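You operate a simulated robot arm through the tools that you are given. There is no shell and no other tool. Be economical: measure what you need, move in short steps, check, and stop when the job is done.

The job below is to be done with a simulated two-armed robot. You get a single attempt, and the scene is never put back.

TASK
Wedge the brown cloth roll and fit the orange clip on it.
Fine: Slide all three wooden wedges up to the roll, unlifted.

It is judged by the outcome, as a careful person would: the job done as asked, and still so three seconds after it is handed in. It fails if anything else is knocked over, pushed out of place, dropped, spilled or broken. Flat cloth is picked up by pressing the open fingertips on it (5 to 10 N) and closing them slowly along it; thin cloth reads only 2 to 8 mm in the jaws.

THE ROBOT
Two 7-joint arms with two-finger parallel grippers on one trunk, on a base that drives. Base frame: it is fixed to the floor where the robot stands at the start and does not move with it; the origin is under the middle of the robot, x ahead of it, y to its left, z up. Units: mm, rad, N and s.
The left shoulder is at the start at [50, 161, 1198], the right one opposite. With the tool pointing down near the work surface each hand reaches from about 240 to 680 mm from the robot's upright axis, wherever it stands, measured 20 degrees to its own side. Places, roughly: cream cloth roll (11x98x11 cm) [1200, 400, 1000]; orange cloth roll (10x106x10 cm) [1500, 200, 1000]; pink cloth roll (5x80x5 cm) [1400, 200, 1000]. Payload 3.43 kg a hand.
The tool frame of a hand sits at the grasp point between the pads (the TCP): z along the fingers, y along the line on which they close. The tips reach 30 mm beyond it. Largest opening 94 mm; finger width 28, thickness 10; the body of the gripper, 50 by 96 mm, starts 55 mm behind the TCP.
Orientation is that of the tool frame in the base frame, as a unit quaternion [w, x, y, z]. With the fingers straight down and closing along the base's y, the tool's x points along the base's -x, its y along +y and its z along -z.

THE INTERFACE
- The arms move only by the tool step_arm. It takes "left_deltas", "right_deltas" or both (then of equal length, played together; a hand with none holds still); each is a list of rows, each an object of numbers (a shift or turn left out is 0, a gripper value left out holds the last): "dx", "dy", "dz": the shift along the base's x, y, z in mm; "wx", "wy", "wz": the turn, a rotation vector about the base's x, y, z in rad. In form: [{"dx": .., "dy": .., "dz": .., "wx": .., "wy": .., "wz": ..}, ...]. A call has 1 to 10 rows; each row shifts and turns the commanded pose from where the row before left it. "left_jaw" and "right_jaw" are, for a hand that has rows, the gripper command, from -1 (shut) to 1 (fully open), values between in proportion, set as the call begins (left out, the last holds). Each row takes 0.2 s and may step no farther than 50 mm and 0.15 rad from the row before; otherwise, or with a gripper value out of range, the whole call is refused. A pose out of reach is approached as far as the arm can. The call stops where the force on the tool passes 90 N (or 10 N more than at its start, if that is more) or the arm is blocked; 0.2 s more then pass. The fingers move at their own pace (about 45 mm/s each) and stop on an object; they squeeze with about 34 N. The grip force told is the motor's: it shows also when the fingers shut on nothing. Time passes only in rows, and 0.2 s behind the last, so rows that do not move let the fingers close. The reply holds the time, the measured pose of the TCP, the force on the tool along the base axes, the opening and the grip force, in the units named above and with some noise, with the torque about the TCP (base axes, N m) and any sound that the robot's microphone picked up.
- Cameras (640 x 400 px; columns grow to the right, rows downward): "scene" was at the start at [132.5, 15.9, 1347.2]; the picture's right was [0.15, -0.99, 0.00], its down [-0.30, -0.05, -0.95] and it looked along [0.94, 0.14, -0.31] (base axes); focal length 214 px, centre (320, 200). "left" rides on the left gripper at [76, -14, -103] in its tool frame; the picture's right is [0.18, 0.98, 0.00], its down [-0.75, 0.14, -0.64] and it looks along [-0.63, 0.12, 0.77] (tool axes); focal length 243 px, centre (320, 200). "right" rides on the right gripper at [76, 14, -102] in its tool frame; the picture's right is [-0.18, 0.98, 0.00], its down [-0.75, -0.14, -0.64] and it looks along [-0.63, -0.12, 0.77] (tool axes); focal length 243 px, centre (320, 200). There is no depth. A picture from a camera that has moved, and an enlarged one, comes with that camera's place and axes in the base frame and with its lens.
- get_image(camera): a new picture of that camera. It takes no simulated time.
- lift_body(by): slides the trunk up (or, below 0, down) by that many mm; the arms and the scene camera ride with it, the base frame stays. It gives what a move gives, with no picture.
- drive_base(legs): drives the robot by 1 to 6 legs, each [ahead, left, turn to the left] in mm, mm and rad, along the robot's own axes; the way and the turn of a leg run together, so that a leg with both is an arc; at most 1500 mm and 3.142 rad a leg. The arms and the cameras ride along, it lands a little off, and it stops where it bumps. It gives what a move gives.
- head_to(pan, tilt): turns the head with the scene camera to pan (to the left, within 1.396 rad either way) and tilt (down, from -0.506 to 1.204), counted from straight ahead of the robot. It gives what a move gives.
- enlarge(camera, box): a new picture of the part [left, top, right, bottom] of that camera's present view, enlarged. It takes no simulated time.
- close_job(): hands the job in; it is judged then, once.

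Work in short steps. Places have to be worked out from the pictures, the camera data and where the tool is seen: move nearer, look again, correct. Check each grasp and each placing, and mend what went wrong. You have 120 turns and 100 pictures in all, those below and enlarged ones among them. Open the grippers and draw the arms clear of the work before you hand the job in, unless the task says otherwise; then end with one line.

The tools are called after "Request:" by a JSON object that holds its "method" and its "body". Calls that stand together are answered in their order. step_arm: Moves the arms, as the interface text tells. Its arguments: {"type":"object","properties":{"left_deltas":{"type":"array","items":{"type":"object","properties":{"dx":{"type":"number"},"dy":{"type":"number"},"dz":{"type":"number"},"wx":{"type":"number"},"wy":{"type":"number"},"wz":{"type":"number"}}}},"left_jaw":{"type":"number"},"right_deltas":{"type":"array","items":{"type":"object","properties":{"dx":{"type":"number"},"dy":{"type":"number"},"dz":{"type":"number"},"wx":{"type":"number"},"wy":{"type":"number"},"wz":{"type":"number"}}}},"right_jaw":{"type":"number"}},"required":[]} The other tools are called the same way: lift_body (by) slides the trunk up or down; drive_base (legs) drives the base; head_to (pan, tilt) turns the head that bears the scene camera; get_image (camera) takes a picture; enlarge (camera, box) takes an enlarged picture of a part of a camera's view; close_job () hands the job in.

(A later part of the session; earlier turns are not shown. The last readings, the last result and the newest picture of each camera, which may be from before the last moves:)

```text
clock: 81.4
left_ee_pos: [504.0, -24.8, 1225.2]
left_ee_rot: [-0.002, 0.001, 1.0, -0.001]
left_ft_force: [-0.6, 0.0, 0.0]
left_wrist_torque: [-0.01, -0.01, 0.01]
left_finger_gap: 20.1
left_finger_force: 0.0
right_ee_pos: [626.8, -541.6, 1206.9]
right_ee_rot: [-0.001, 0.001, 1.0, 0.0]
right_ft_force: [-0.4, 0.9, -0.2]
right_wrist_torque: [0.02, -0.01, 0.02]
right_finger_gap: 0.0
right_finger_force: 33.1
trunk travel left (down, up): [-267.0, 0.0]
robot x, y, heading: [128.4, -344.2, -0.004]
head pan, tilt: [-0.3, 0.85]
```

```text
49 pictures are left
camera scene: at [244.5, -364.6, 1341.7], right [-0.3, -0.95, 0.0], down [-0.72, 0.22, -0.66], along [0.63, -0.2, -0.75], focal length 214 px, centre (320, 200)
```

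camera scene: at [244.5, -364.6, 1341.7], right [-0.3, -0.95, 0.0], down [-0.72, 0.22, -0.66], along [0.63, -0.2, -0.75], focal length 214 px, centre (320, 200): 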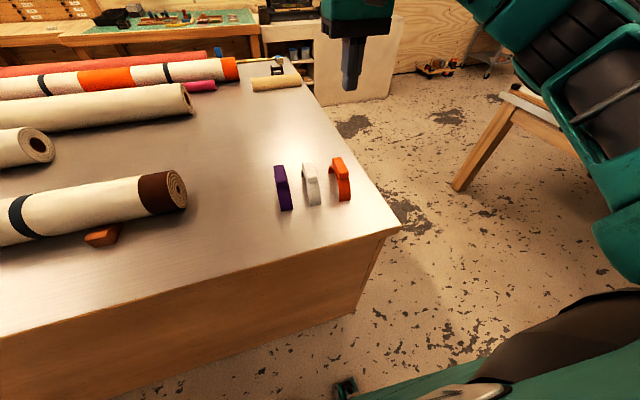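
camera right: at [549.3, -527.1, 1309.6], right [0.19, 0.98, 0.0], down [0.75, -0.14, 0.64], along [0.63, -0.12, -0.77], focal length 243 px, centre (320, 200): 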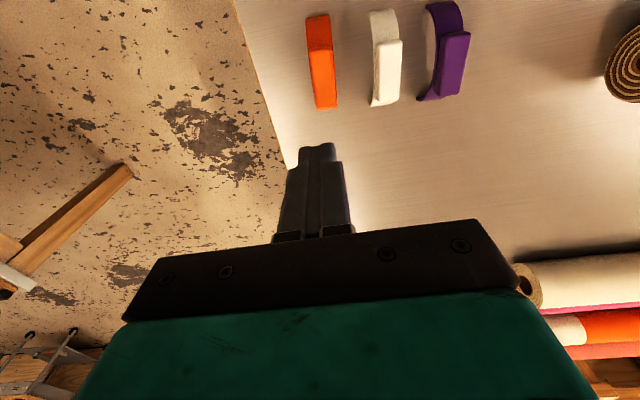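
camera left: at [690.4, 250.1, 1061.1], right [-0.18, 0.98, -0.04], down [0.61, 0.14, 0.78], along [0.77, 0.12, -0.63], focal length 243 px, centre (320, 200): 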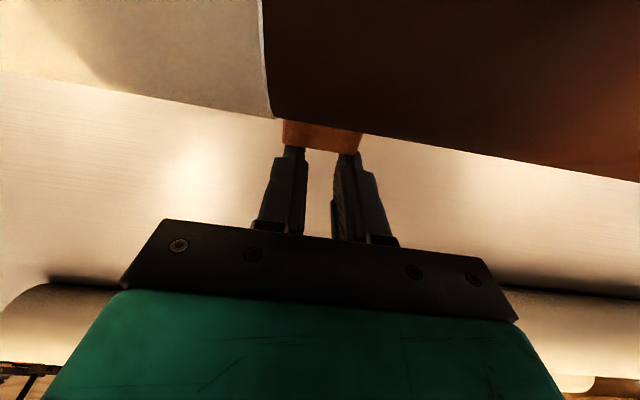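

The grip was too shallow and slipped off the rounded top. The clip still stands in place, so I measure it again to grip deeper.

Request:
{"method": "enlarge", "body": {"camera": "scene", "box": [270, 145, 366, 205]}}

Request:
{"method": "enlarge", "body": {"camera": "right", "box": [270, 0, 430, 100]}}

```text
6.67 times, centred on (318, 175) of scene
camera zoom: at [244.5, -364.6, 1341.7], right [-0.3, -0.95, 0.0], down [-0.72, 0.22, -0.66], along [0.63, -0.2, -0.75], focal length 1430 px, centre (333, 367)
```

zoom: 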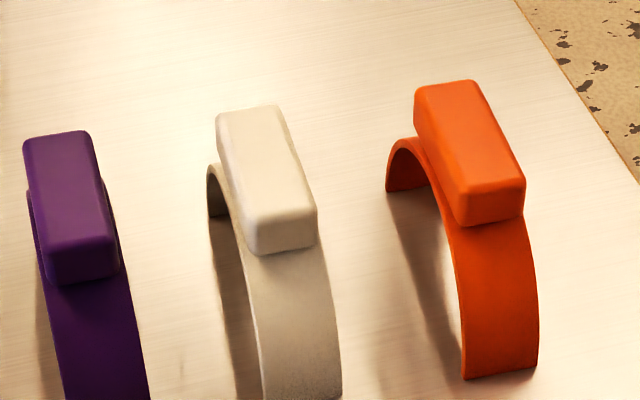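

```text
4.00 times, centred on (350, 50) of right
camera zoom: at [549.3, -527.1, 1309.6], right [0.19, 0.98, 0.0], down [0.75, -0.14, 0.64], along [0.63, -0.12, -0.77], focal length 970 px, centre (200, 800)
```

zoom: 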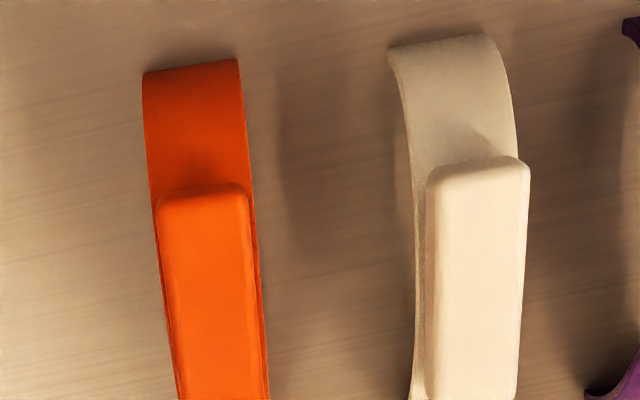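

The handle top measures z≈1005, centre (622, −539), yaw ≈ −0.13. The handle's end faces offer a deeper hold, since the arch falls away there. I turn the wrist about 83° to close along the handle's length.

Request:
{"method": "step_arm", "body": {"right_deltas": [{"wz": 0.145}, {"wz": 0.145}, {"wz": 0.145}, {"wz": 0.145}, {"wz": 0.145}, {"wz": 0.145}, {"wz": 0.145}, {"wz": 0.145}, {"wz": 0.145}, {"wz": 0.14, "dx": -4, "dy": 2}], "right_jaw": 1}}

Request:
{"method": "step_arm", "body": {"right_deltas": [{"dz": -40}, {"dz": -40}, {}]}}

Request:
{"method": "get_image", "body": {"camera": "right"}}

Request:
{"method": "enlarge", "body": {"camera": "scene", "box": [240, 100, 400, 200]}}

```text
clock: 83.6
left_ee_pos: [504.1, -23.9, 1225.2]
left_ee_rot: [-0.001, 0.0, 1.0, -0.001]
left_ft_force: [0.9, 0.1, 0.2]
left_wrist_torque: [-0.03, 0.01, -0.02]
left_finger_gap: 20.1
left_finger_force: 0.0
right_ee_pos: [467.4, -444.7, 1195.6]
right_ee_rot: [0.0, -0.659, 0.752, 0.0]
right_ft_force: [-0.2, -0.1, -1.2]
right_wrist_torque: [-0.01, 0.01, 0.0]
right_finger_gap: 94.1
right_finger_force: 0.1
right hand out of reach, approached as far as the arm can: row 6, 7, 8, 9, 10
trunk travel left (down, up): [-267.0, 0.0]
robot x, y, heading: [128.3, -341.0, -0.002]
head pan, tilt: [-0.3, 0.85]
```

```text
clock: 84.4
left_ee_pos: [503.2, -24.7, 1226.3]
left_ee_rot: [-0.001, 0.001, 1.0, 0.0]
left_ft_force: [0.4, -0.7, 0.3]
left_wrist_torque: [0.0, 0.01, -0.03]
left_finger_gap: 20.2
left_finger_force: 0.1
right_ee_pos: [467.0, -447.1, 1133.0]
right_ee_rot: [-0.001, -0.656, 0.755, 0.002]
right_ft_force: [0.1, 0.3, -0.4]
right_wrist_torque: [0.01, -0.01, -0.01]
right_finger_gap: 94.0
right_finger_force: 0.0
right hand out of reach, approached as far as the arm can: row 2
trunk travel left (down, up): [-267.0, 0.0]
robot x, y, heading: [128.0, -343.7, -0.004]
head pan, tilt: [-0.3, 0.85]
```

```text
46 pictures are left
camera right: at [440.9, -518.5, 1235.7], right [-0.95, 0.32, 0.0], down [0.25, 0.73, 0.64], along [0.2, 0.61, -0.77], focal length 243 px, centre (320, 200)
```

right: 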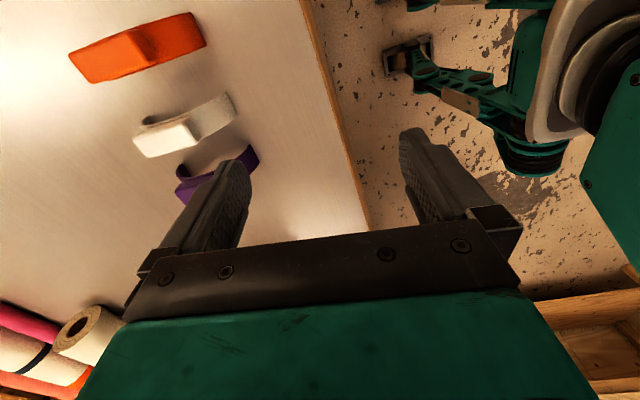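

```text
4.00 times, centred on (320, 150) of scene
camera zoom: at [244.7, -364.7, 1341.7], right [-0.3, -0.95, 0.0], down [-0.72, 0.22, -0.66], along [0.63, -0.2, -0.75], focal length 858 px, centre (320, 400)
```

zoom: 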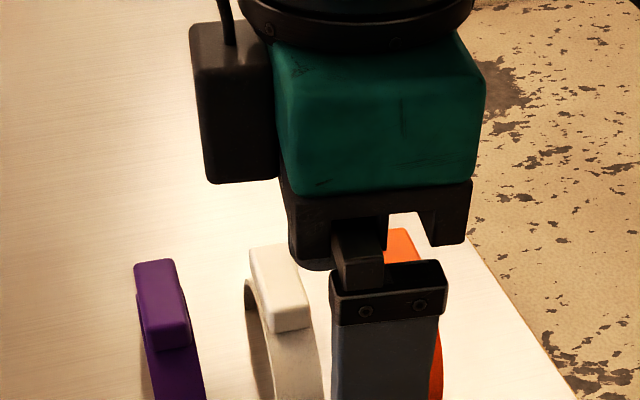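

That turn direction hit a wrist limit and pulled the hand away; nothing was touched. I turn back and go the other way (−90°).

Request:
{"method": "step_arm", "body": {"right_deltas": [{"dz": 40, "wz": -0.14}, {"dz": 35, "wz": -0.14}, {"wz": -0.145}, {"wz": -0.145}, {"wz": -0.145}, {"wz": -0.145}, {"wz": -0.145}, {"wz": -0.145}, {"wz": -0.145}, {"wz": -0.145}]}}

Request:
{"method": "step_arm", "body": {"right_deltas": [{"dx": 18, "dy": -10, "wz": -0.145}, {"dx": 18, "dy": -10, "wz": -0.145}, {"dx": 18, "dy": -10, "wz": -0.145}, {"dx": 18, "dy": -10, "wz": -0.145}, {"dx": 18, "dy": -10, "wz": -0.145}, {"dx": 18, "dy": -10, "wz": -0.145}, {"dx": 18, "dy": -10, "wz": -0.145}, {"dx": 18, "dy": -10, "wz": -0.145}, {"wz": -0.145}, {"wz": -0.145}]}}

```text
clock: 86.6
left_ee_pos: [504.6, -25.1, 1225.1]
left_ee_rot: [0.0, 0.001, 1.0, 0.0]
left_ft_force: [-0.7, -0.7, -0.9]
left_wrist_torque: [-0.01, 0.01, 0.03]
left_finger_gap: 20.2
left_finger_force: 0.2
right_ee_pos: [467.3, -447.5, 1210.7]
right_ee_rot: [0.0, 0.001, 1.0, 0.001]
right_ft_force: [0.2, 0.3, -0.6]
right_wrist_torque: [-0.01, 0.02, 0.0]
right_finger_gap: 94.2
right_finger_force: 0.1
trunk travel left (down, up): [-267.0, 0.0]
robot x, y, heading: [127.5, -341.1, -0.007]
head pan, tilt: [-0.3, 0.85]
```

```text
clock: 88.8
left_ee_pos: [504.5, -24.8, 1225.8]
left_ee_rot: [-0.002, 0.001, 1.0, 0.0]
left_ft_force: [0.6, 0.0, 1.0]
left_wrist_torque: [0.0, -0.01, -0.01]
left_finger_gap: 20.2
left_finger_force: 0.1
right_ee_pos: [611.9, -527.3, 1211.0]
right_ee_rot: [-0.001, 0.664, 0.748, 0.001]
right_ft_force: [-0.9, 0.0, -0.1]
right_wrist_torque: [-0.02, -0.01, 0.02]
right_finger_gap: 94.1
right_finger_force: 0.1
trunk travel left (down, up): [-267.0, 0.0]
robot x, y, heading: [129.3, -344.2, -0.0]
head pan, tilt: [-0.3, 0.85]
```

This direction works. I finish the turn to −1.70 rad, centre over the clip and look.

Request:
{"method": "step_arm", "body": {"right_deltas": [{"wz": -0.125, "dx": 5, "dy": -6}, {"wz": -0.125, "dx": 5, "dy": -6}, {"dz": -40}, {"dz": -40}, {"dz": -25}, {}]}}

Request:
{"method": "get_image", "body": {"camera": "right"}}

Request:
{"method": "enlarge", "body": {"camera": "scene", "box": [240, 100, 400, 200]}}

```text
clock: 90.2
left_ee_pos: [505.3, -25.3, 1225.9]
left_ee_rot: [-0.001, 0.001, 1.0, 0.0]
left_ft_force: [-0.1, 0.2, 0.7]
left_wrist_torque: [0.0, 0.0, 0.02]
left_finger_gap: 19.9
left_finger_force: 0.2
right_ee_pos: [621.2, -541.2, 1104.7]
right_ee_rot: [-0.001, 0.752, 0.66, 0.0]
right_ft_force: [0.3, 0.4, 1.0]
right_wrist_torque: [0.0, 0.0, -0.05]
right_finger_gap: 93.8
right_finger_force: 0.1
trunk travel left (down, up): [-267.0, 0.0]
robot x, y, heading: [126.5, -341.4, -0.001]
head pan, tilt: [-0.3, 0.85]
```

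```text
44 pictures are left
camera right: at [643.6, -466.4, 1206.1], right [0.95, -0.31, 0.0], down [-0.24, -0.73, 0.64], along [-0.2, -0.61, -0.77], focal length 243 px, centre (320, 200)
```

right: 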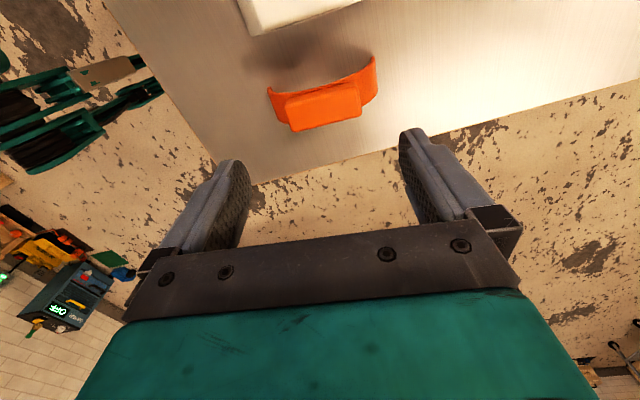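

```text
4.00 times, centred on (320, 150) of scene
camera zoom: at [244.5, -364.6, 1341.7], right [-0.3, -0.95, 0.0], down [-0.72, 0.22, -0.66], along [0.63, -0.2, -0.75], focal length 858 px, centre (320, 400)
```

zoom: 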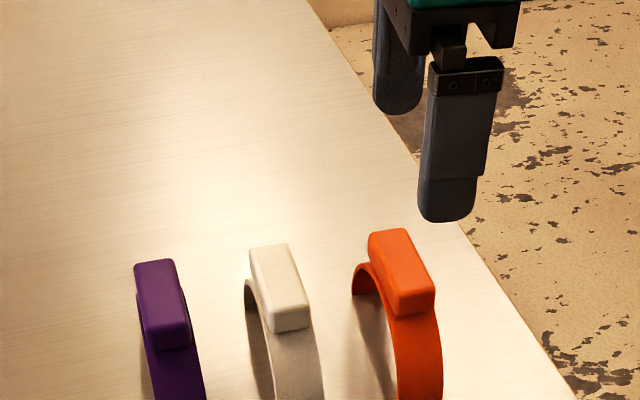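

The handle centre re-measures to about (624, −534), yaw ≈ −0.08. I correct and descend.

Request:
{"method": "step_arm", "body": {"right_deltas": [{"dx": 3, "dy": 6, "wz": 0.04}, {"dz": -30}, {"dz": -30}, {}]}}

Request:
{"method": "get_image", "body": {"camera": "right"}}

Request:
{"method": "enlarge", "body": {"camera": "scene", "box": [280, 130, 376, 190]}}

```text
clock: 91.2
left_ee_pos: [504.2, -24.6, 1226.1]
left_ee_rot: [-0.001, 0.0, 1.0, 0.0]
left_ft_force: [1.2, -0.3, 0.3]
left_wrist_torque: [0.02, 0.01, -0.02]
left_finger_gap: 20.2
left_finger_force: 0.1
right_ee_pos: [623.7, -533.2, 1044.7]
right_ee_rot: [0.0, 0.737, 0.676, 0.001]
right_ft_force: [0.7, 0.0, 0.2]
right_wrist_torque: [0.01, 0.0, -0.01]
right_finger_gap: 94.0
right_finger_force: 0.0
trunk travel left (down, up): [-267.0, 0.0]
robot x, y, heading: [130.5, -344.0, -0.002]
head pan, tilt: [-0.3, 0.85]
```

```text
42 pictures are left
camera right: at [644.0, -458.1, 1147.3], right [0.96, -0.27, 0.0], down [-0.21, -0.74, 0.64], along [-0.17, -0.62, -0.77], focal length 243 px, centre (320, 200)
```

right: 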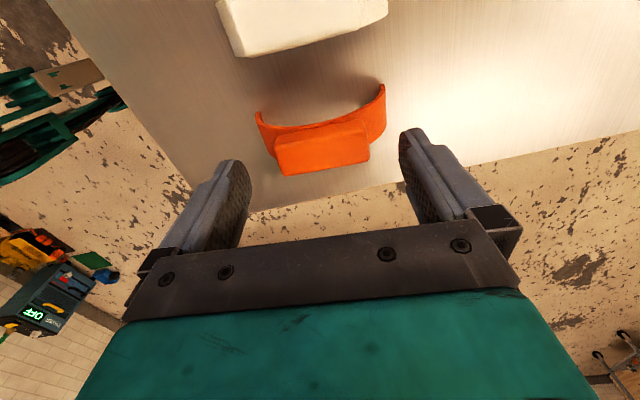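

```text
6.67 times, centred on (328, 160) of scene
camera zoom: at [244.5, -364.7, 1341.7], right [-0.3, -0.95, 0.0], down [-0.72, 0.22, -0.66], along [0.63, -0.2, -0.75], focal length 1430 px, centre (267, 467)
```

zoom: 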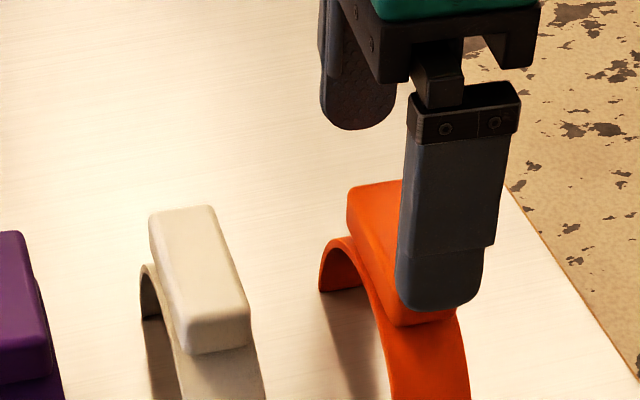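

Centred within 2 mm. I descend to the grip height, then close.

Request:
{"method": "step_arm", "body": {"right_deltas": [{"dz": -15, "dx": 2, "dy": 1}, {"dz": -10}, {"dz": -6}, {}]}}

Request:
{"method": "step_arm", "body": {"right_deltas": [{}, {}, {}, {}], "right_jaw": -0.2}}

Request:
{"method": "enlarge", "body": {"camera": "scene", "box": [280, 130, 376, 190]}}

Request:
{"method": "get_image", "body": {"camera": "right"}}

```text
clock: 92.2
left_ee_pos: [504.5, -25.4, 1227.1]
left_ee_rot: [-0.001, 0.001, 1.0, 0.0]
left_ft_force: [0.4, -0.5, 0.1]
left_wrist_torque: [-0.01, -0.02, -0.01]
left_finger_gap: 20.2
left_finger_force: 0.0
right_ee_pos: [626.6, -531.8, 1014.2]
right_ee_rot: [0.0, 0.738, 0.675, 0.002]
right_ft_force: [-0.1, -0.1, 0.4]
right_wrist_torque: [-0.02, -0.04, 0.02]
right_finger_gap: 93.9
right_finger_force: 0.1
trunk travel left (down, up): [-267.0, 0.0]
robot x, y, heading: [131.3, -343.3, -0.003]
head pan, tilt: [-0.3, 0.85]
```

```text
clock: 93.2
left_ee_pos: [503.7, -25.3, 1226.2]
left_ee_rot: [-0.001, 0.002, 1.0, 0.0]
left_ft_force: [0.8, -0.5, 0.1]
left_wrist_torque: [-0.01, 0.03, -0.04]
left_finger_gap: 20.2
left_finger_force: 0.1
right_ee_pos: [627.5, -531.9, 1014.7]
right_ee_rot: [-0.001, 0.737, 0.676, 0.001]
right_ft_force: [-0.1, -0.3, 0.0]
right_wrist_torque: [0.0, 0.03, 0.01]
right_finger_gap: 62.9
right_finger_force: 33.8
trunk travel left (down, up): [-267.0, 0.0]
robot x, y, heading: [126.7, -344.0, -0.001]
head pan, tilt: [-0.3, 0.85]
```

```text
6.67 times, centred on (328, 160) of scene
camera zoom: at [244.6, -364.7, 1341.7], right [-0.3, -0.95, 0.0], down [-0.72, 0.22, -0.66], along [0.63, -0.2, -0.75], focal length 1430 px, centre (267, 467)
```

zoom: 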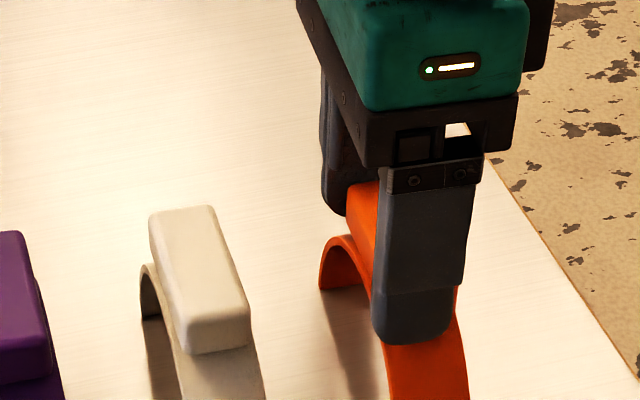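

```text
39 pictures are left
camera right: at [645.9, -456.2, 1116.2], right [0.96, -0.27, 0.0], down [-0.21, -0.74, 0.64], along [-0.17, -0.62, -0.77], focal length 243 px, centre (320, 200)
```

right: 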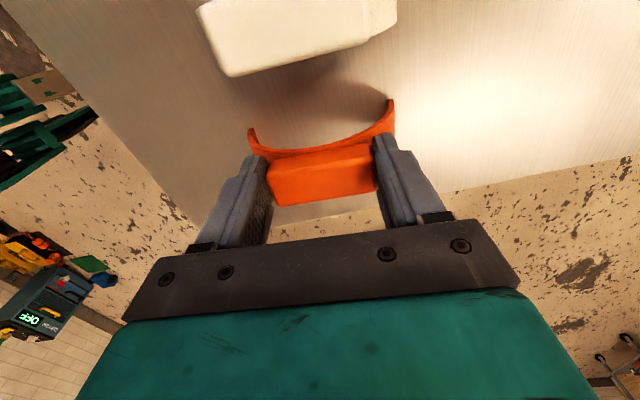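

Gripped end to end at 62.9 mm. I lift slowly.

Request:
{"method": "step_arm", "body": {"right_deltas": [{"dz": 4}, {"dz": 6}, {"dz": 10}, {"dz": 15}, {"dz": 15}, {}]}}

Request:
{"method": "enlarge", "body": {"camera": "scene", "box": [260, 110, 388, 190]}}

```text
clock: 94.6
left_ee_pos: [504.8, -25.3, 1225.6]
left_ee_rot: [-0.001, 0.001, 1.0, 0.0]
left_ft_force: [-0.5, 0.7, 0.7]
left_wrist_torque: [0.01, 0.0, -0.07]
left_finger_gap: 20.2
left_finger_force: 0.0
right_ee_pos: [625.4, -529.9, 1064.6]
right_ee_rot: [-0.001, 0.737, 0.676, 0.001]
right_ft_force: [-0.3, 0.0, 0.1]
right_wrist_torque: [0.0, 0.01, 0.0]
right_finger_gap: 63.1
right_finger_force: 33.9
trunk travel left (down, up): [-267.0, 0.0]
robot x, y, heading: [129.8, -343.5, -0.002]
head pan, tilt: [-0.3, 0.85]
```

```text
5.00 times, centred on (324, 150) of scene
camera zoom: at [244.6, -364.7, 1341.7], right [-0.3, -0.95, 0.0], down [-0.72, 0.22, -0.66], along [0.63, -0.2, -0.75], focal length 1072 px, centre (300, 450)
```

zoom: 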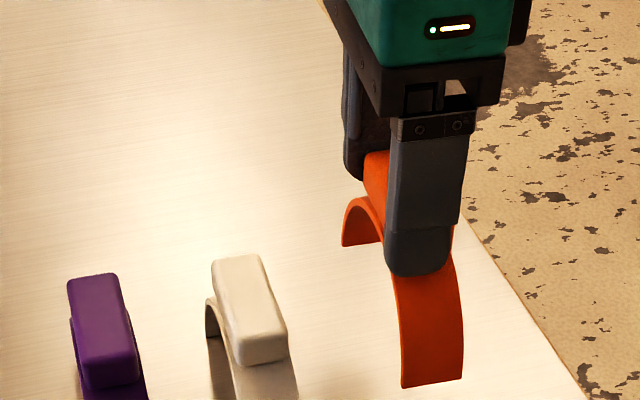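

The clip is held firmly. I raise it high, square the yaw, and drive left toward the roll.

Request:
{"method": "step_arm", "body": {"right_deltas": [{"dz": 30}, {"dz": 30}, {"dz": 35}, {"dz": 30, "wz": 0.045}, {"wz": 0.042}, {}]}}

Request:
{"method": "drive_base", "body": {"legs": [[0, 590, 0]]}}

Request:
{"method": "head_to", "body": {"pan": -0.2, "tilt": 0.8}}

Request:
{"method": "get_image", "body": {"camera": "scene"}}

Request:
{"method": "get_image", "body": {"camera": "right"}}

```text
clock: 96.0
left_ee_pos: [504.6, -26.2, 1225.9]
left_ee_rot: [-0.001, 0.001, 1.0, 0.0]
left_ft_force: [0.4, 0.3, -0.2]
left_wrist_torque: [0.03, -0.01, 0.03]
left_finger_gap: 20.2
left_finger_force: 0.0
right_ee_pos: [626.4, -529.8, 1189.7]
right_ee_rot: [0.0, 0.707, 0.707, 0.0]
right_ft_force: [0.2, 0.0, -0.4]
right_wrist_torque: [0.0, 0.02, -0.02]
right_finger_gap: 63.0
right_finger_force: 33.9
trunk travel left (down, up): [-267.0, 0.0]
robot x, y, heading: [128.9, -342.9, -0.002]
head pan, tilt: [-0.3, 0.85]
```

```text
clock: 101.8
left_ee_pos: [503.0, 574.0, 1226.4]
left_ee_rot: [0.0, -0.001, 1.0, 0.0]
left_ft_force: [0.4, -0.4, 0.0]
left_wrist_torque: [0.0, -0.02, -0.01]
left_finger_gap: 20.1
left_finger_force: 0.1
right_ee_pos: [628.0, 67.4, 1188.0]
right_ee_rot: [-0.001, 0.706, 0.708, 0.001]
right_ft_force: [0.3, -0.2, -0.3]
right_wrist_torque: [-0.02, 0.02, 0.0]
right_finger_gap: 62.9
right_finger_force: 33.7
trunk travel left (down, up): [-267.0, 0.0]
robot x, y, heading: [129.4, 250.8, 0.001]
head pan, tilt: [-0.3, 0.85]
```

```text
clock: 102.4
left_ee_pos: [503.1, 573.3, 1224.7]
left_ee_rot: [-0.001, 0.0, 1.0, 0.0]
left_ft_force: [0.0, 0.4, 1.4]
left_wrist_torque: [0.01, 0.0, 0.01]
left_finger_gap: 20.2
left_finger_force: 0.0
right_ee_pos: [626.3, 67.1, 1189.8]
right_ee_rot: [-0.002, 0.706, 0.709, 0.001]
right_ft_force: [-0.4, -0.7, -0.8]
right_wrist_torque: [0.02, -0.02, 0.01]
right_finger_gap: 62.8
right_finger_force: 34.6
trunk travel left (down, up): [-267.0, 0.0]
robot x, y, heading: [130.8, 256.7, -0.002]
head pan, tilt: [-0.201, 0.799]
```

```text
37 pictures are left
camera scene: at [249.6, 239.1, 1345.7], right [-0.2, -0.98, 0.0], down [-0.7, 0.14, -0.7], along [0.68, -0.14, -0.72], focal length 214 px, centre (320, 200)
```

scene: 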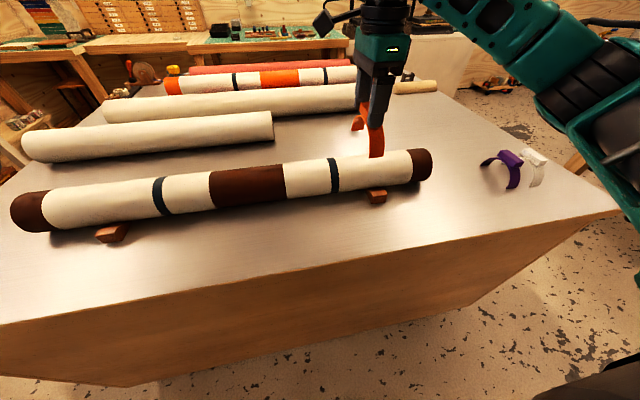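

```text
36 pictures are left
camera right: at [640.0, 144.6, 1291.0], right [0.98, -0.18, 0.0], down [-0.14, -0.76, 0.64], along [-0.12, -0.63, -0.77], focal length 243 px, centre (320, 200)
```

right: 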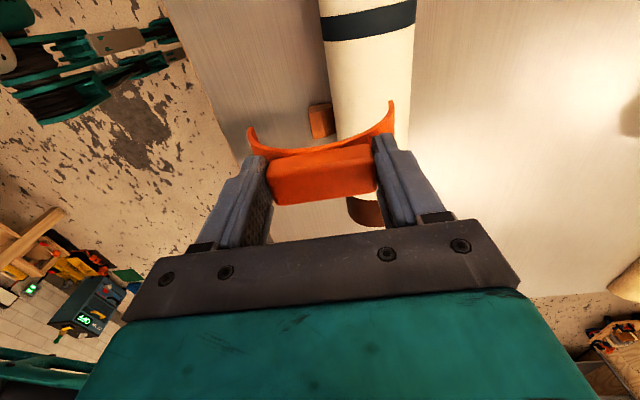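

The clip is at y≈67 over the cream stretch. I move it forward to x≈690 over the roll axis and check the alignment.

Request:
{"method": "step_arm", "body": {"right_deltas": [{"dx": 22}, {"dx": 21}, {"dx": 21}, {"dz": -30}, {"dz": -20}, {}]}}

Request:
{"method": "get_image", "body": {"camera": "right"}}

Request:
{"method": "enlarge", "body": {"camera": "scene", "box": [290, 80, 450, 180]}}

```text
clock: 103.8
left_ee_pos: [503.7, 572.6, 1225.1]
left_ee_rot: [-0.001, 0.0, 1.0, 0.0]
left_ft_force: [-0.2, -0.2, 0.6]
left_wrist_torque: [0.0, -0.02, 0.05]
left_finger_gap: 20.2
left_finger_force: 0.1
right_ee_pos: [692.1, 66.3, 1138.5]
right_ee_rot: [-0.001, 0.706, 0.708, 0.001]
right_ft_force: [-0.3, 0.8, -1.3]
right_wrist_torque: [0.0, 0.02, 0.0]
right_finger_gap: 62.9
right_finger_force: 33.8
trunk travel left (down, up): [-267.0, 0.0]
robot x, y, heading: [128.5, 255.8, 0.002]
head pan, tilt: [-0.201, 0.799]
```

```text
35 pictures are left
camera right: at [704.8, 143.2, 1240.1], right [0.98, -0.18, 0.0], down [-0.14, -0.76, 0.64], along [-0.12, -0.63, -0.77], focal length 243 px, centre (320, 200)
```

right: 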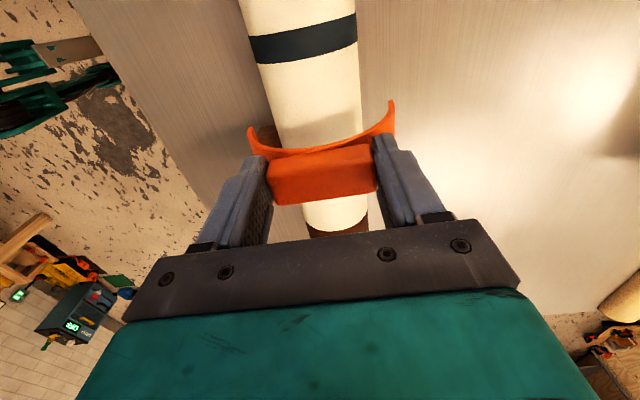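

```text
4.00 times, centred on (370, 130) of scene
camera zoom: at [249.5, 239.1, 1345.7], right [-0.2, -0.98, 0.0], down [-0.7, 0.14, -0.7], along [0.68, -0.14, -0.72], focal length 858 px, centre (120, 480)
```

zoom: 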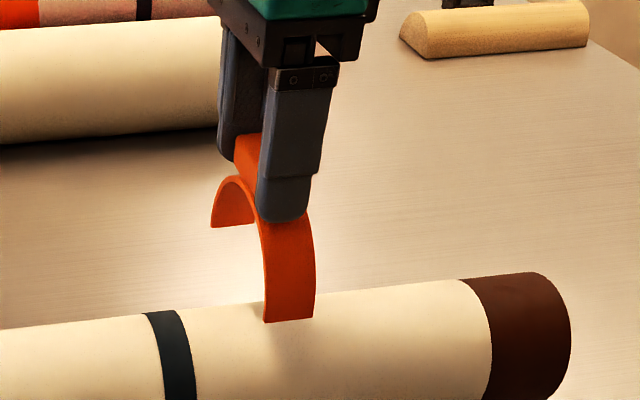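

The right camera suggests the roll axis may be nearer x≈684 than 690. I take one more enlarged view of the roll to settle it.

Request:
{"method": "enlarge", "body": {"camera": "scene", "box": [320, 130, 448, 210]}}

Request:
{"method": "enlarge", "body": {"camera": "right", "box": [220, 0, 420, 125]}}

```text
5.00 times, centred on (384, 170) of scene
camera zoom: at [249.5, 239.1, 1345.7], right [-0.2, -0.98, 0.0], down [-0.7, 0.14, -0.7], along [0.68, -0.14, -0.72], focal length 1072 px, centre (0, 350)
```

zoom: 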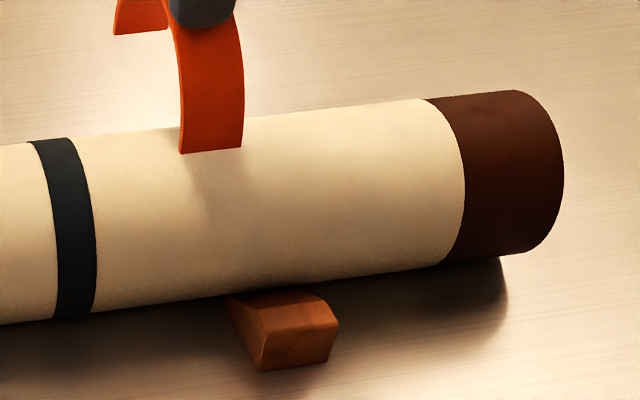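

```text
3.20 times, centred on (320, 62) of right
camera zoom: at [704.8, 143.2, 1240.1], right [0.98, -0.18, 0.0], down [-0.14, -0.76, 0.64], along [-0.12, -0.63, -0.77], focal length 776 px, centre (320, 640)
```

zoom: 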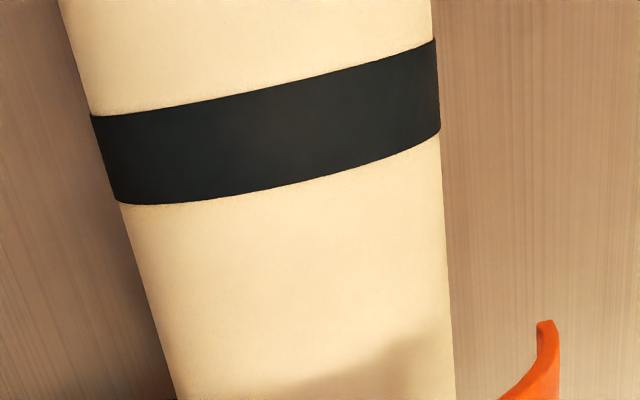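

Both cameras now agree the roll axis is at x≈683–684. I shift to that and lower until the feet begin to straddle.

Request:
{"method": "step_arm", "body": {"right_deltas": [{"dx": -8}, {"dz": -15}, {"dz": -10}, {"dz": -8}, {}]}}

Request:
{"method": "get_image", "body": {"camera": "right"}}

Request:
{"method": "enlarge", "body": {"camera": "scene", "box": [300, 100, 428, 180]}}

```text
clock: 105.0
left_ee_pos: [504.1, 572.7, 1226.4]
left_ee_rot: [-0.001, 0.0, 1.0, 0.0]
left_ft_force: [-0.2, -0.2, 0.4]
left_wrist_torque: [0.01, 0.0, 0.0]
left_finger_gap: 20.3
left_finger_force: 0.1
right_ee_pos: [682.6, 68.2, 1105.5]
right_ee_rot: [0.0, 0.706, 0.708, 0.0]
right_ft_force: [-0.4, -0.2, -0.5]
right_wrist_torque: [0.0, -0.01, 0.01]
right_finger_gap: 62.7
right_finger_force: 34.0
trunk travel left (down, up): [-267.0, 0.0]
robot x, y, heading: [132.2, 258.1, -0.0]
head pan, tilt: [-0.201, 0.799]
```

```text
31 pictures are left
camera right: at [696.2, 144.8, 1207.2], right [0.98, -0.18, 0.0], down [-0.14, -0.76, 0.64], along [-0.12, -0.63, -0.77], focal length 243 px, centre (320, 200)
```

right: 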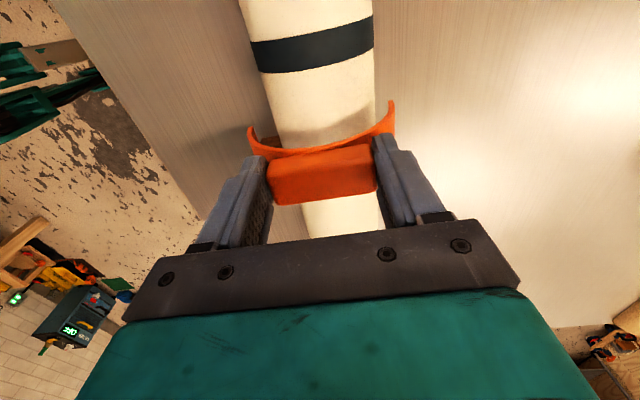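

```text
5.00 times, centred on (364, 140) of scene
camera zoom: at [249.5, 239.2, 1345.7], right [-0.2, -0.98, 0.0], down [-0.7, 0.14, -0.7], along [0.68, -0.14, -0.72], focal length 1072 px, centre (100, 500)
```

zoom: 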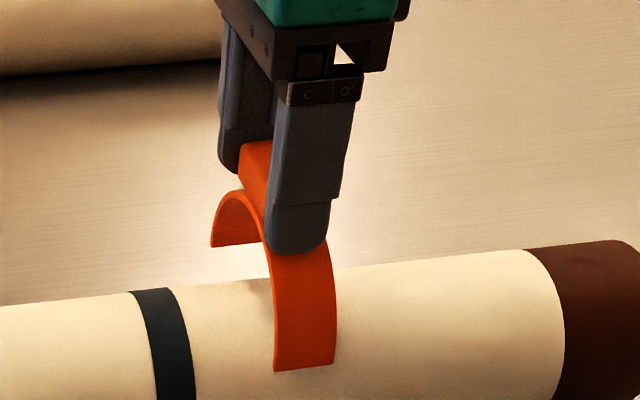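

The axis reads about 684.5 against the tool at 683. I nudge +1 and lower in small steps watching the forces.

Request:
{"method": "step_arm", "body": {"right_deltas": [{"dx": 1, "dz": -6}, {"dz": -6}, {"dz": -6}, {}]}}

Request:
{"method": "step_arm", "body": {"right_deltas": [{"dz": -5}, {"dz": -5}, {}]}}

Request:
{"method": "enlarge", "body": {"camera": "scene", "box": [300, 100, 428, 180]}}

```text
clock: 106.0
left_ee_pos: [503.4, 573.1, 1225.7]
left_ee_rot: [-0.001, 0.0, 1.0, 0.0]
left_ft_force: [-0.5, -0.3, 0.5]
left_wrist_torque: [0.0, 0.03, 0.0]
left_finger_gap: 20.1
left_finger_force: 0.0
right_ee_pos: [683.5, 68.5, 1088.1]
right_ee_rot: [-0.002, 0.706, 0.708, 0.001]
right_ft_force: [-0.3, 0.3, 0.4]
right_wrist_torque: [-0.04, -0.04, 0.0]
right_finger_gap: 62.7
right_finger_force: 34.1
trunk travel left (down, up): [-267.0, 0.0]
robot x, y, heading: [131.9, 252.8, 0.003]
head pan, tilt: [-0.201, 0.799]
```

```text
clock: 106.8
left_ee_pos: [503.2, 572.5, 1225.7]
left_ee_rot: [-0.001, 0.0, 1.0, 0.0]
left_ft_force: [-0.3, -0.2, 0.1]
left_wrist_torque: [-0.02, -0.02, 0.01]
left_finger_gap: 20.1
left_finger_force: 0.0
right_ee_pos: [684.0, 67.8, 1077.8]
right_ee_rot: [0.0, 0.706, 0.708, 0.001]
right_ft_force: [0.5, 0.0, -0.7]
right_wrist_torque: [-0.01, 0.01, 0.0]
right_finger_gap: 62.8
right_finger_force: 34.1
trunk travel left (down, up): [-267.0, 0.0]
robot x, y, heading: [133.9, 252.7, 0.003]
head pan, tilt: [-0.201, 0.799]
```

```text
5.00 times, centred on (364, 140) of scene
camera zoom: at [249.6, 239.2, 1345.7], right [-0.2, -0.98, 0.0], down [-0.7, 0.14, -0.7], along [0.68, -0.14, -0.72], focal length 1072 px, centre (100, 500)
```

zoom: 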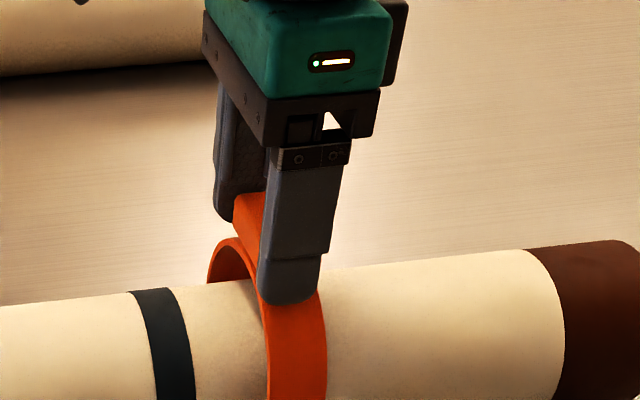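

Straddling cleanly with no force. I continue lowering.

Request:
{"method": "step_arm", "body": {"right_deltas": [{"dz": -4}, {"dz": -4}, {"dz": -4}, {}]}}

Request:
{"method": "step_arm", "body": {"right_deltas": [{"dz": -4}, {"dz": -3}, {}]}}

Request:
{"method": "step_arm", "body": {"right_deltas": [{"dz": -3}, {"dz": -3}, {}]}}

Request:
{"method": "enlarge", "body": {"camera": "scene", "box": [300, 100, 428, 180]}}

```text
clock: 107.8
left_ee_pos: [504.0, 572.9, 1224.3]
left_ee_rot: [-0.001, 0.0, 1.0, 0.0]
left_ft_force: [0.2, -0.1, -0.4]
left_wrist_torque: [0.0, 0.01, 0.02]
left_finger_gap: 20.2
left_finger_force: 0.1
right_ee_pos: [684.7, 69.1, 1066.0]
right_ee_rot: [-0.001, 0.706, 0.709, 0.001]
right_ft_force: [-0.2, 0.2, -0.7]
right_wrist_torque: [0.02, -0.01, 0.03]
right_finger_gap: 62.7
right_finger_force: 33.8
trunk travel left (down, up): [-267.0, 0.0]
robot x, y, heading: [129.5, 253.5, 0.001]
head pan, tilt: [-0.201, 0.799]
```

```text
clock: 108.6
left_ee_pos: [503.6, 573.7, 1225.6]
left_ee_rot: [-0.001, -0.001, 1.0, 0.0]
left_ft_force: [0.0, 0.0, 0.5]
left_wrist_torque: [0.0, -0.02, 0.02]
left_finger_gap: 20.2
left_finger_force: 0.0
right_ee_pos: [685.3, 68.0, 1059.9]
right_ee_rot: [-0.001, 0.706, 0.708, 0.001]
right_ft_force: [-0.1, -0.3, -0.2]
right_wrist_torque: [-0.02, -0.04, 0.0]
right_finger_gap: 62.9
right_finger_force: 34.3
trunk travel left (down, up): [-267.0, 0.0]
robot x, y, heading: [128.8, 250.4, 0.001]
head pan, tilt: [-0.201, 0.799]
```

```text
clock: 109.4
left_ee_pos: [504.0, 573.4, 1224.4]
left_ee_rot: [-0.001, -0.001, 1.0, 0.0]
left_ft_force: [0.3, -1.3, -0.7]
left_wrist_torque: [0.0, 0.01, 0.02]
left_finger_gap: 20.3
left_finger_force: 0.1
right_ee_pos: [685.3, 67.5, 1052.8]
right_ee_rot: [-0.001, 0.706, 0.708, 0.001]
right_ft_force: [0.7, 0.4, 0.9]
right_wrist_torque: [0.0, -0.01, 0.03]
right_finger_gap: 62.9
right_finger_force: 33.6
trunk travel left (down, up): [-267.0, 0.0]
robot x, y, heading: [132.6, 255.8, 0.003]
head pan, tilt: [-0.201, 0.799]
```

```text
5.00 times, centred on (364, 140) of scene
camera zoom: at [249.6, 239.2, 1345.7], right [-0.2, -0.98, 0.0], down [-0.7, 0.14, -0.7], along [0.68, -0.14, -0.72], focal length 1072 px, centre (100, 500)
```

zoom: 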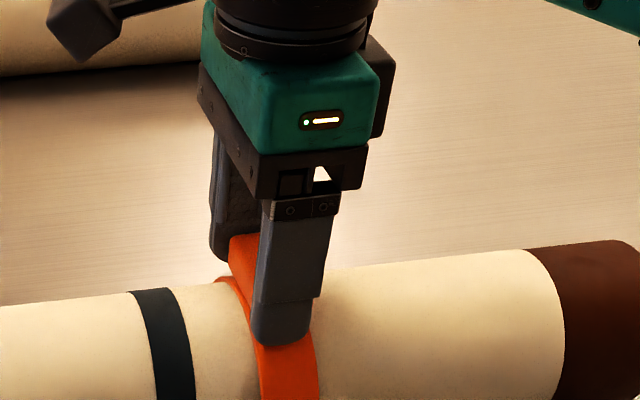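

Nearly seated. I continue in 2 mm steps until contact.

Request:
{"method": "step_arm", "body": {"right_deltas": [{"dz": -2}, {"dz": -2}, {}]}}

Request:
{"method": "step_arm", "body": {"right_deltas": [{"dz": -2}, {"dz": -1}, {}]}}

Request:
{"method": "step_arm", "body": {"right_deltas": [{"dz": -2}, {}, {}]}}

```text
clock: 110.2
left_ee_pos: [502.2, 572.4, 1227.0]
left_ee_rot: [-0.001, 0.0, 1.0, 0.001]
left_ft_force: [0.4, -0.1, 0.2]
left_wrist_torque: [-0.01, 0.0, -0.02]
left_finger_gap: 20.0
left_finger_force: 0.0
right_ee_pos: [683.8, 69.0, 1054.2]
right_ee_rot: [0.001, 0.706, 0.708, 0.003]
right_ft_force: [3.3, -2.8, 21.5]
right_wrist_torque: [-0.3, -0.1, 0.04]
right_finger_gap: 62.6
right_finger_force: 34.6
trunk travel left (down, up): [-267.0, 0.0]
robot x, y, heading: [125.5, 251.8, -0.0]
head pan, tilt: [-0.201, 0.799]
```

```text
clock: 111.0
left_ee_pos: [502.3, 573.5, 1226.6]
left_ee_rot: [0.0, -0.001, 1.0, -0.001]
left_ft_force: [0.3, -0.1, 0.5]
left_wrist_torque: [-0.01, 0.03, -0.02]
left_finger_gap: 19.9
left_finger_force: 0.0
right_ee_pos: [683.4, 67.9, 1051.4]
right_ee_rot: [0.003, 0.707, 0.708, 0.004]
right_ft_force: [3.1, -2.3, 29.1]
right_wrist_torque: [-0.2, -0.13, -0.01]
right_finger_gap: 62.6
right_finger_force: 34.2
trunk travel left (down, up): [-267.0, 0.0]
robot x, y, heading: [126.6, 256.8, 0.0]
head pan, tilt: [-0.201, 0.799]
```

```text
clock: 111.8
left_ee_pos: [500.9, 573.1, 1226.5]
left_ee_rot: [0.0, 0.0, 1.0, -0.001]
left_ft_force: [-0.1, -0.5, 0.3]
left_wrist_torque: [-0.02, -0.01, 0.01]
left_finger_gap: 20.3
left_finger_force: 0.0
right_ee_pos: [684.2, 68.6, 1049.6]
right_ee_rot: [0.002, 0.705, 0.709, 0.005]
right_ft_force: [3.9, -1.8, 28.3]
right_wrist_torque: [-0.13, -0.15, -0.03]
right_finger_gap: 62.7
right_finger_force: 34.0
trunk travel left (down, up): [-267.0, 0.0]
robot x, y, heading: [133.8, 250.5, -0.001]
head pan, tilt: [-0.201, 0.799]
```

Contact at about 28 N near the expected seat height. I look before going on.

Request:
{"method": "enlarge", "body": {"camera": "scene", "box": [300, 110, 428, 190]}}

Request:
{"method": "get_image", "body": {"camera": "right"}}

```text
5.00 times, centred on (364, 150) of scene
camera zoom: at [247.4, 239.9, 1346.0], right [-0.2, -0.98, 0.0], down [-0.7, 0.14, -0.7], along [0.68, -0.14, -0.72], focal length 1072 px, centre (100, 450)
```

zoom: 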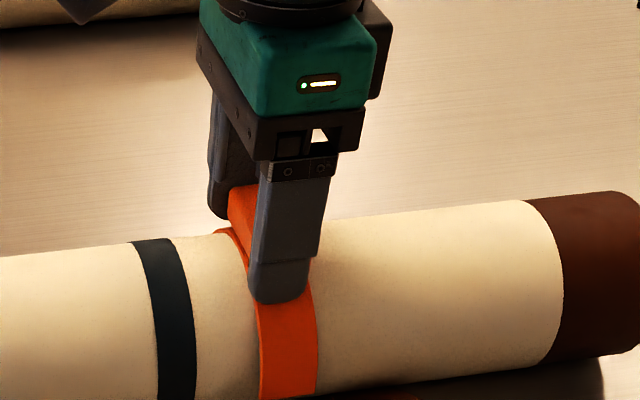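

```text
26 pictures are left
camera right: at [695.8, 145.5, 1151.1], right [0.98, -0.18, 0.01], down [-0.14, -0.76, 0.64], along [-0.11, -0.63, -0.77], focal length 243 px, centre (320, 200)
```

right: 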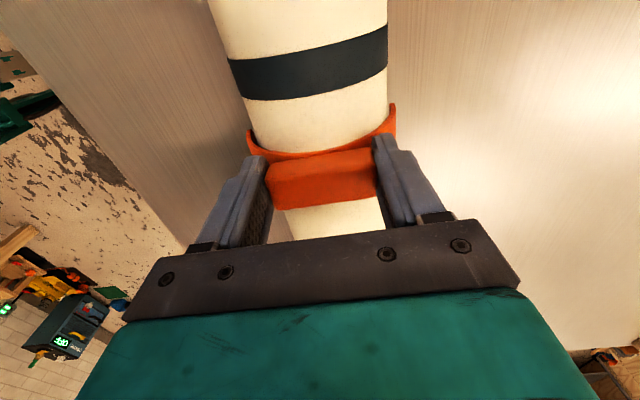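

It looks nearly flush. I press slightly further to tell seating from snapping.

Request:
{"method": "step_arm", "body": {"right_deltas": [{"dz": -2}, {"dz": -1}, {}, {}]}}

Request:
{"method": "step_arm", "body": {"right_deltas": [{"dz": -2}, {"dz": -1}, {}, {}]}}

```text
clock: 112.8
left_ee_pos: [502.3, 573.2, 1226.5]
left_ee_rot: [-0.001, -0.001, 1.0, 0.0]
left_ft_force: [-0.2, -0.5, -0.7]
left_wrist_torque: [-0.02, 0.03, 0.04]
left_finger_gap: 20.2
left_finger_force: 0.0
right_ee_pos: [685.0, 68.9, 1047.8]
right_ee_rot: [0.002, 0.707, 0.707, 0.006]
right_ft_force: [3.9, -2.3, 32.0]
right_wrist_torque: [-0.18, -0.08, -0.02]
right_finger_gap: 62.9
right_finger_force: 34.2
trunk travel left (down, up): [-267.0, 0.0]
robot x, y, heading: [130.3, 254.0, 0.002]
head pan, tilt: [-0.201, 0.799]
```

```text
clock: 113.8
left_ee_pos: [500.4, 572.7, 1226.6]
left_ee_rot: [0.001, -0.001, 1.0, -0.001]
left_ft_force: [0.4, 0.1, 0.1]
left_wrist_torque: [0.02, 0.0, 0.01]
left_finger_gap: 20.3
left_finger_force: 0.0
right_ee_pos: [684.7, 69.2, 1045.1]
right_ee_rot: [0.002, 0.707, 0.707, 0.008]
right_ft_force: [1.5, -5.3, 40.8]
right_wrist_torque: [-0.37, 0.12, -0.03]
right_finger_gap: 62.8
right_finger_force: 34.0
trunk travel left (down, up): [-267.0, 0.0]
robot x, y, heading: [131.0, 254.2, 0.005]
head pan, tilt: [-0.201, 0.799]
```

Force is up to 41 N. I check the fit closely before pressing more.

Request:
{"method": "enlarge", "body": {"camera": "right", "box": [220, 80, 420, 205]}}

Request:
{"method": "enlarge", "body": {"camera": "scene", "box": [325, 140, 405, 190]}}

```text
3.20 times, centred on (320, 142) of right
camera zoom: at [695.2, 145.7, 1149.3], right [0.98, -0.18, 0.01], down [-0.15, -0.76, 0.64], along [-0.11, -0.63, -0.77], focal length 776 px, centre (320, 384)
```

zoom: 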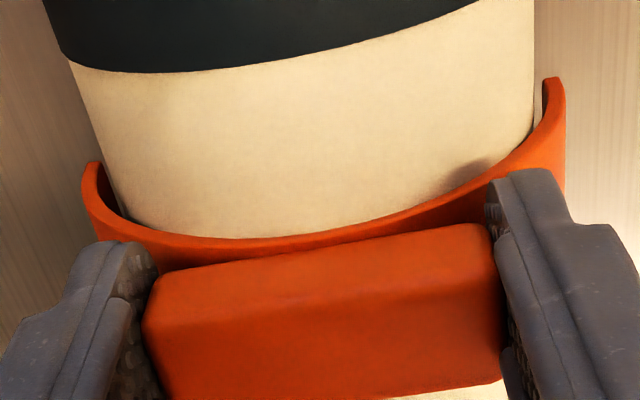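

```text
8.00 times, centred on (365, 165) of scene
camera zoom: at [245.7, 239.9, 1346.3], right [-0.2, -0.98, 0.0], down [-0.7, 0.14, -0.7], along [0.69, -0.14, -0.71], focal length 1716 px, centre (-40, 480)
```

zoom: 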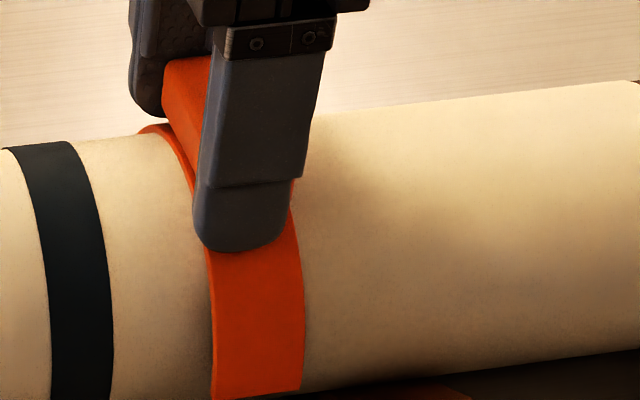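

The arch is seated flush on the roll's top. I relax the push, open the fingers and rise.

Request:
{"method": "step_arm", "body": {"right_deltas": [{"dz": 3}, {"dz": 2}, {}]}}

Request:
{"method": "step_arm", "body": {"right_deltas": [{}, {}, {}, {}], "right_jaw": 1}}

Request:
{"method": "step_arm", "body": {"right_deltas": [{"dz": 10}, {"dz": 25}, {"dz": 40}, {"dz": 40}, {"dz": 40}, {}]}}

Request:
{"method": "get_image", "body": {"camera": "right"}}

Request:
{"method": "enlarge", "body": {"camera": "scene", "box": [300, 120, 428, 200]}}

```text
clock: 114.6
left_ee_pos: [501.9, 573.4, 1226.6]
left_ee_rot: [-0.001, -0.001, 1.0, -0.001]
left_ft_force: [-0.8, 0.2, 0.2]
left_wrist_torque: [0.02, 0.0, 0.0]
left_finger_gap: 20.2
left_finger_force: 0.1
right_ee_pos: [685.0, 69.7, 1048.5]
right_ee_rot: [0.001, 0.705, 0.709, 0.004]
right_ft_force: [5.8, 0.1, 23.5]
right_wrist_torque: [0.0, -0.23, -0.05]
right_finger_gap: 62.9
right_finger_force: 33.7
trunk travel left (down, up): [-267.0, 0.0]
robot x, y, heading: [132.1, 254.5, 0.003]
head pan, tilt: [-0.201, 0.799]
```

```text
clock: 115.6
left_ee_pos: [502.6, 572.1, 1225.8]
left_ee_rot: [-0.001, 0.0, 1.0, 0.0]
left_ft_force: [0.5, 1.4, 0.5]
left_wrist_torque: [-0.03, 0.01, -0.03]
left_finger_gap: 20.2
left_finger_force: 0.2
right_ee_pos: [684.8, 67.5, 1042.9]
right_ee_rot: [-0.001, 0.705, 0.709, 0.001]
right_ft_force: [-0.2, -1.3, 0.3]
right_wrist_torque: [-0.04, 0.02, -0.02]
right_finger_gap: 94.0
right_finger_force: 0.0
trunk travel left (down, up): [-267.0, 0.0]
robot x, y, heading: [130.9, 249.8, -0.002]
head pan, tilt: [-0.201, 0.799]
```

```text
clock: 117.0
left_ee_pos: [503.8, 573.5, 1224.6]
left_ee_rot: [-0.001, -0.001, 1.0, 0.0]
left_ft_force: [-0.4, -0.2, 0.0]
left_wrist_torque: [0.0, -0.01, 0.0]
left_finger_gap: 19.9
left_finger_force: 0.0
right_ee_pos: [686.0, 66.8, 1199.4]
right_ee_rot: [-0.001, 0.706, 0.708, 0.001]
right_ft_force: [0.3, -1.0, -0.2]
right_wrist_torque: [0.0, 0.02, 0.01]
right_finger_gap: 94.0
right_finger_force: 0.0
trunk travel left (down, up): [-267.0, 0.0]
robot x, y, heading: [130.3, 253.3, -0.003]
head pan, tilt: [-0.201, 0.799]
```

```text
23 pictures are left
camera right: at [697.8, 143.6, 1300.8], right [0.98, -0.18, 0.0], down [-0.14, -0.76, 0.64], along [-0.12, -0.63, -0.77], focal length 243 px, centre (320, 200)
```

right: 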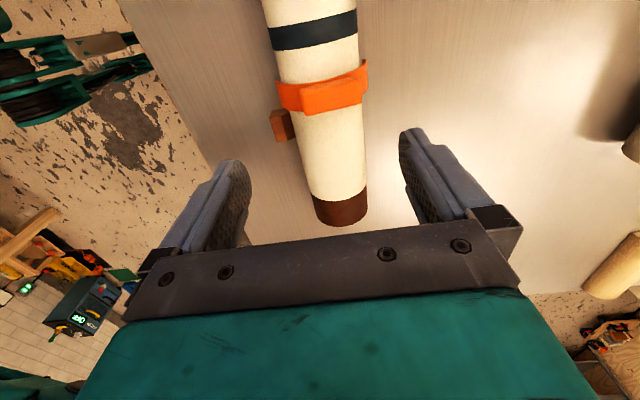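

```text
5.00 times, centred on (364, 160) of scene
camera zoom: at [249.8, 239.0, 1345.7], right [-0.2, -0.98, 0.0], down [-0.7, 0.14, -0.7], along [0.68, -0.14, -0.72], focal length 1072 px, centre (100, 400)
```

zoom: 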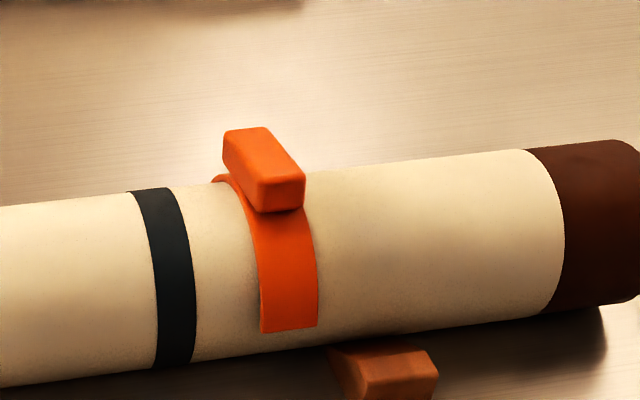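

The clip stays on. I check closely for any gap between arch and roll.

Request:
{"method": "enlarge", "body": {"camera": "scene", "box": [332, 138, 380, 168]}}

Request:
{"method": "enlarge", "body": {"camera": "right", "box": [272, 50, 372, 112]}}

```text
13.33 times, centred on (356, 153) of scene
camera zoom: at [249.8, 239.0, 1345.7], right [-0.2, -0.98, 0.0], down [-0.7, 0.14, -0.7], along [0.68, -0.14, -0.72], focal length 2860 px, centre (-160, 827)
```

zoom: 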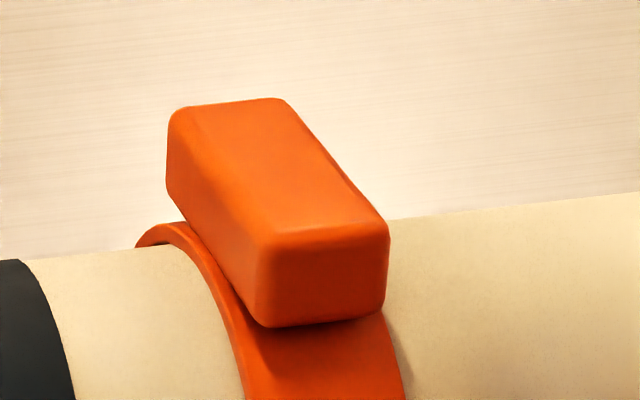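

```text
6.40 times, centred on (322, 81) of right
camera zoom: at [697.8, 143.6, 1300.8], right [0.98, -0.18, 0.0], down [-0.14, -0.76, 0.64], along [-0.12, -0.63, -0.77], focal length 1553 px, centre (307, 962)
```

zoom: 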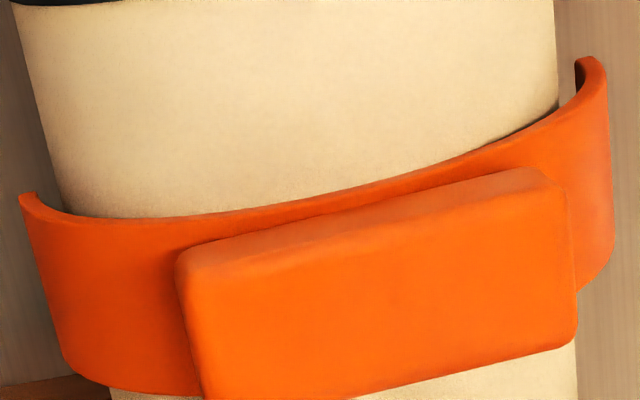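

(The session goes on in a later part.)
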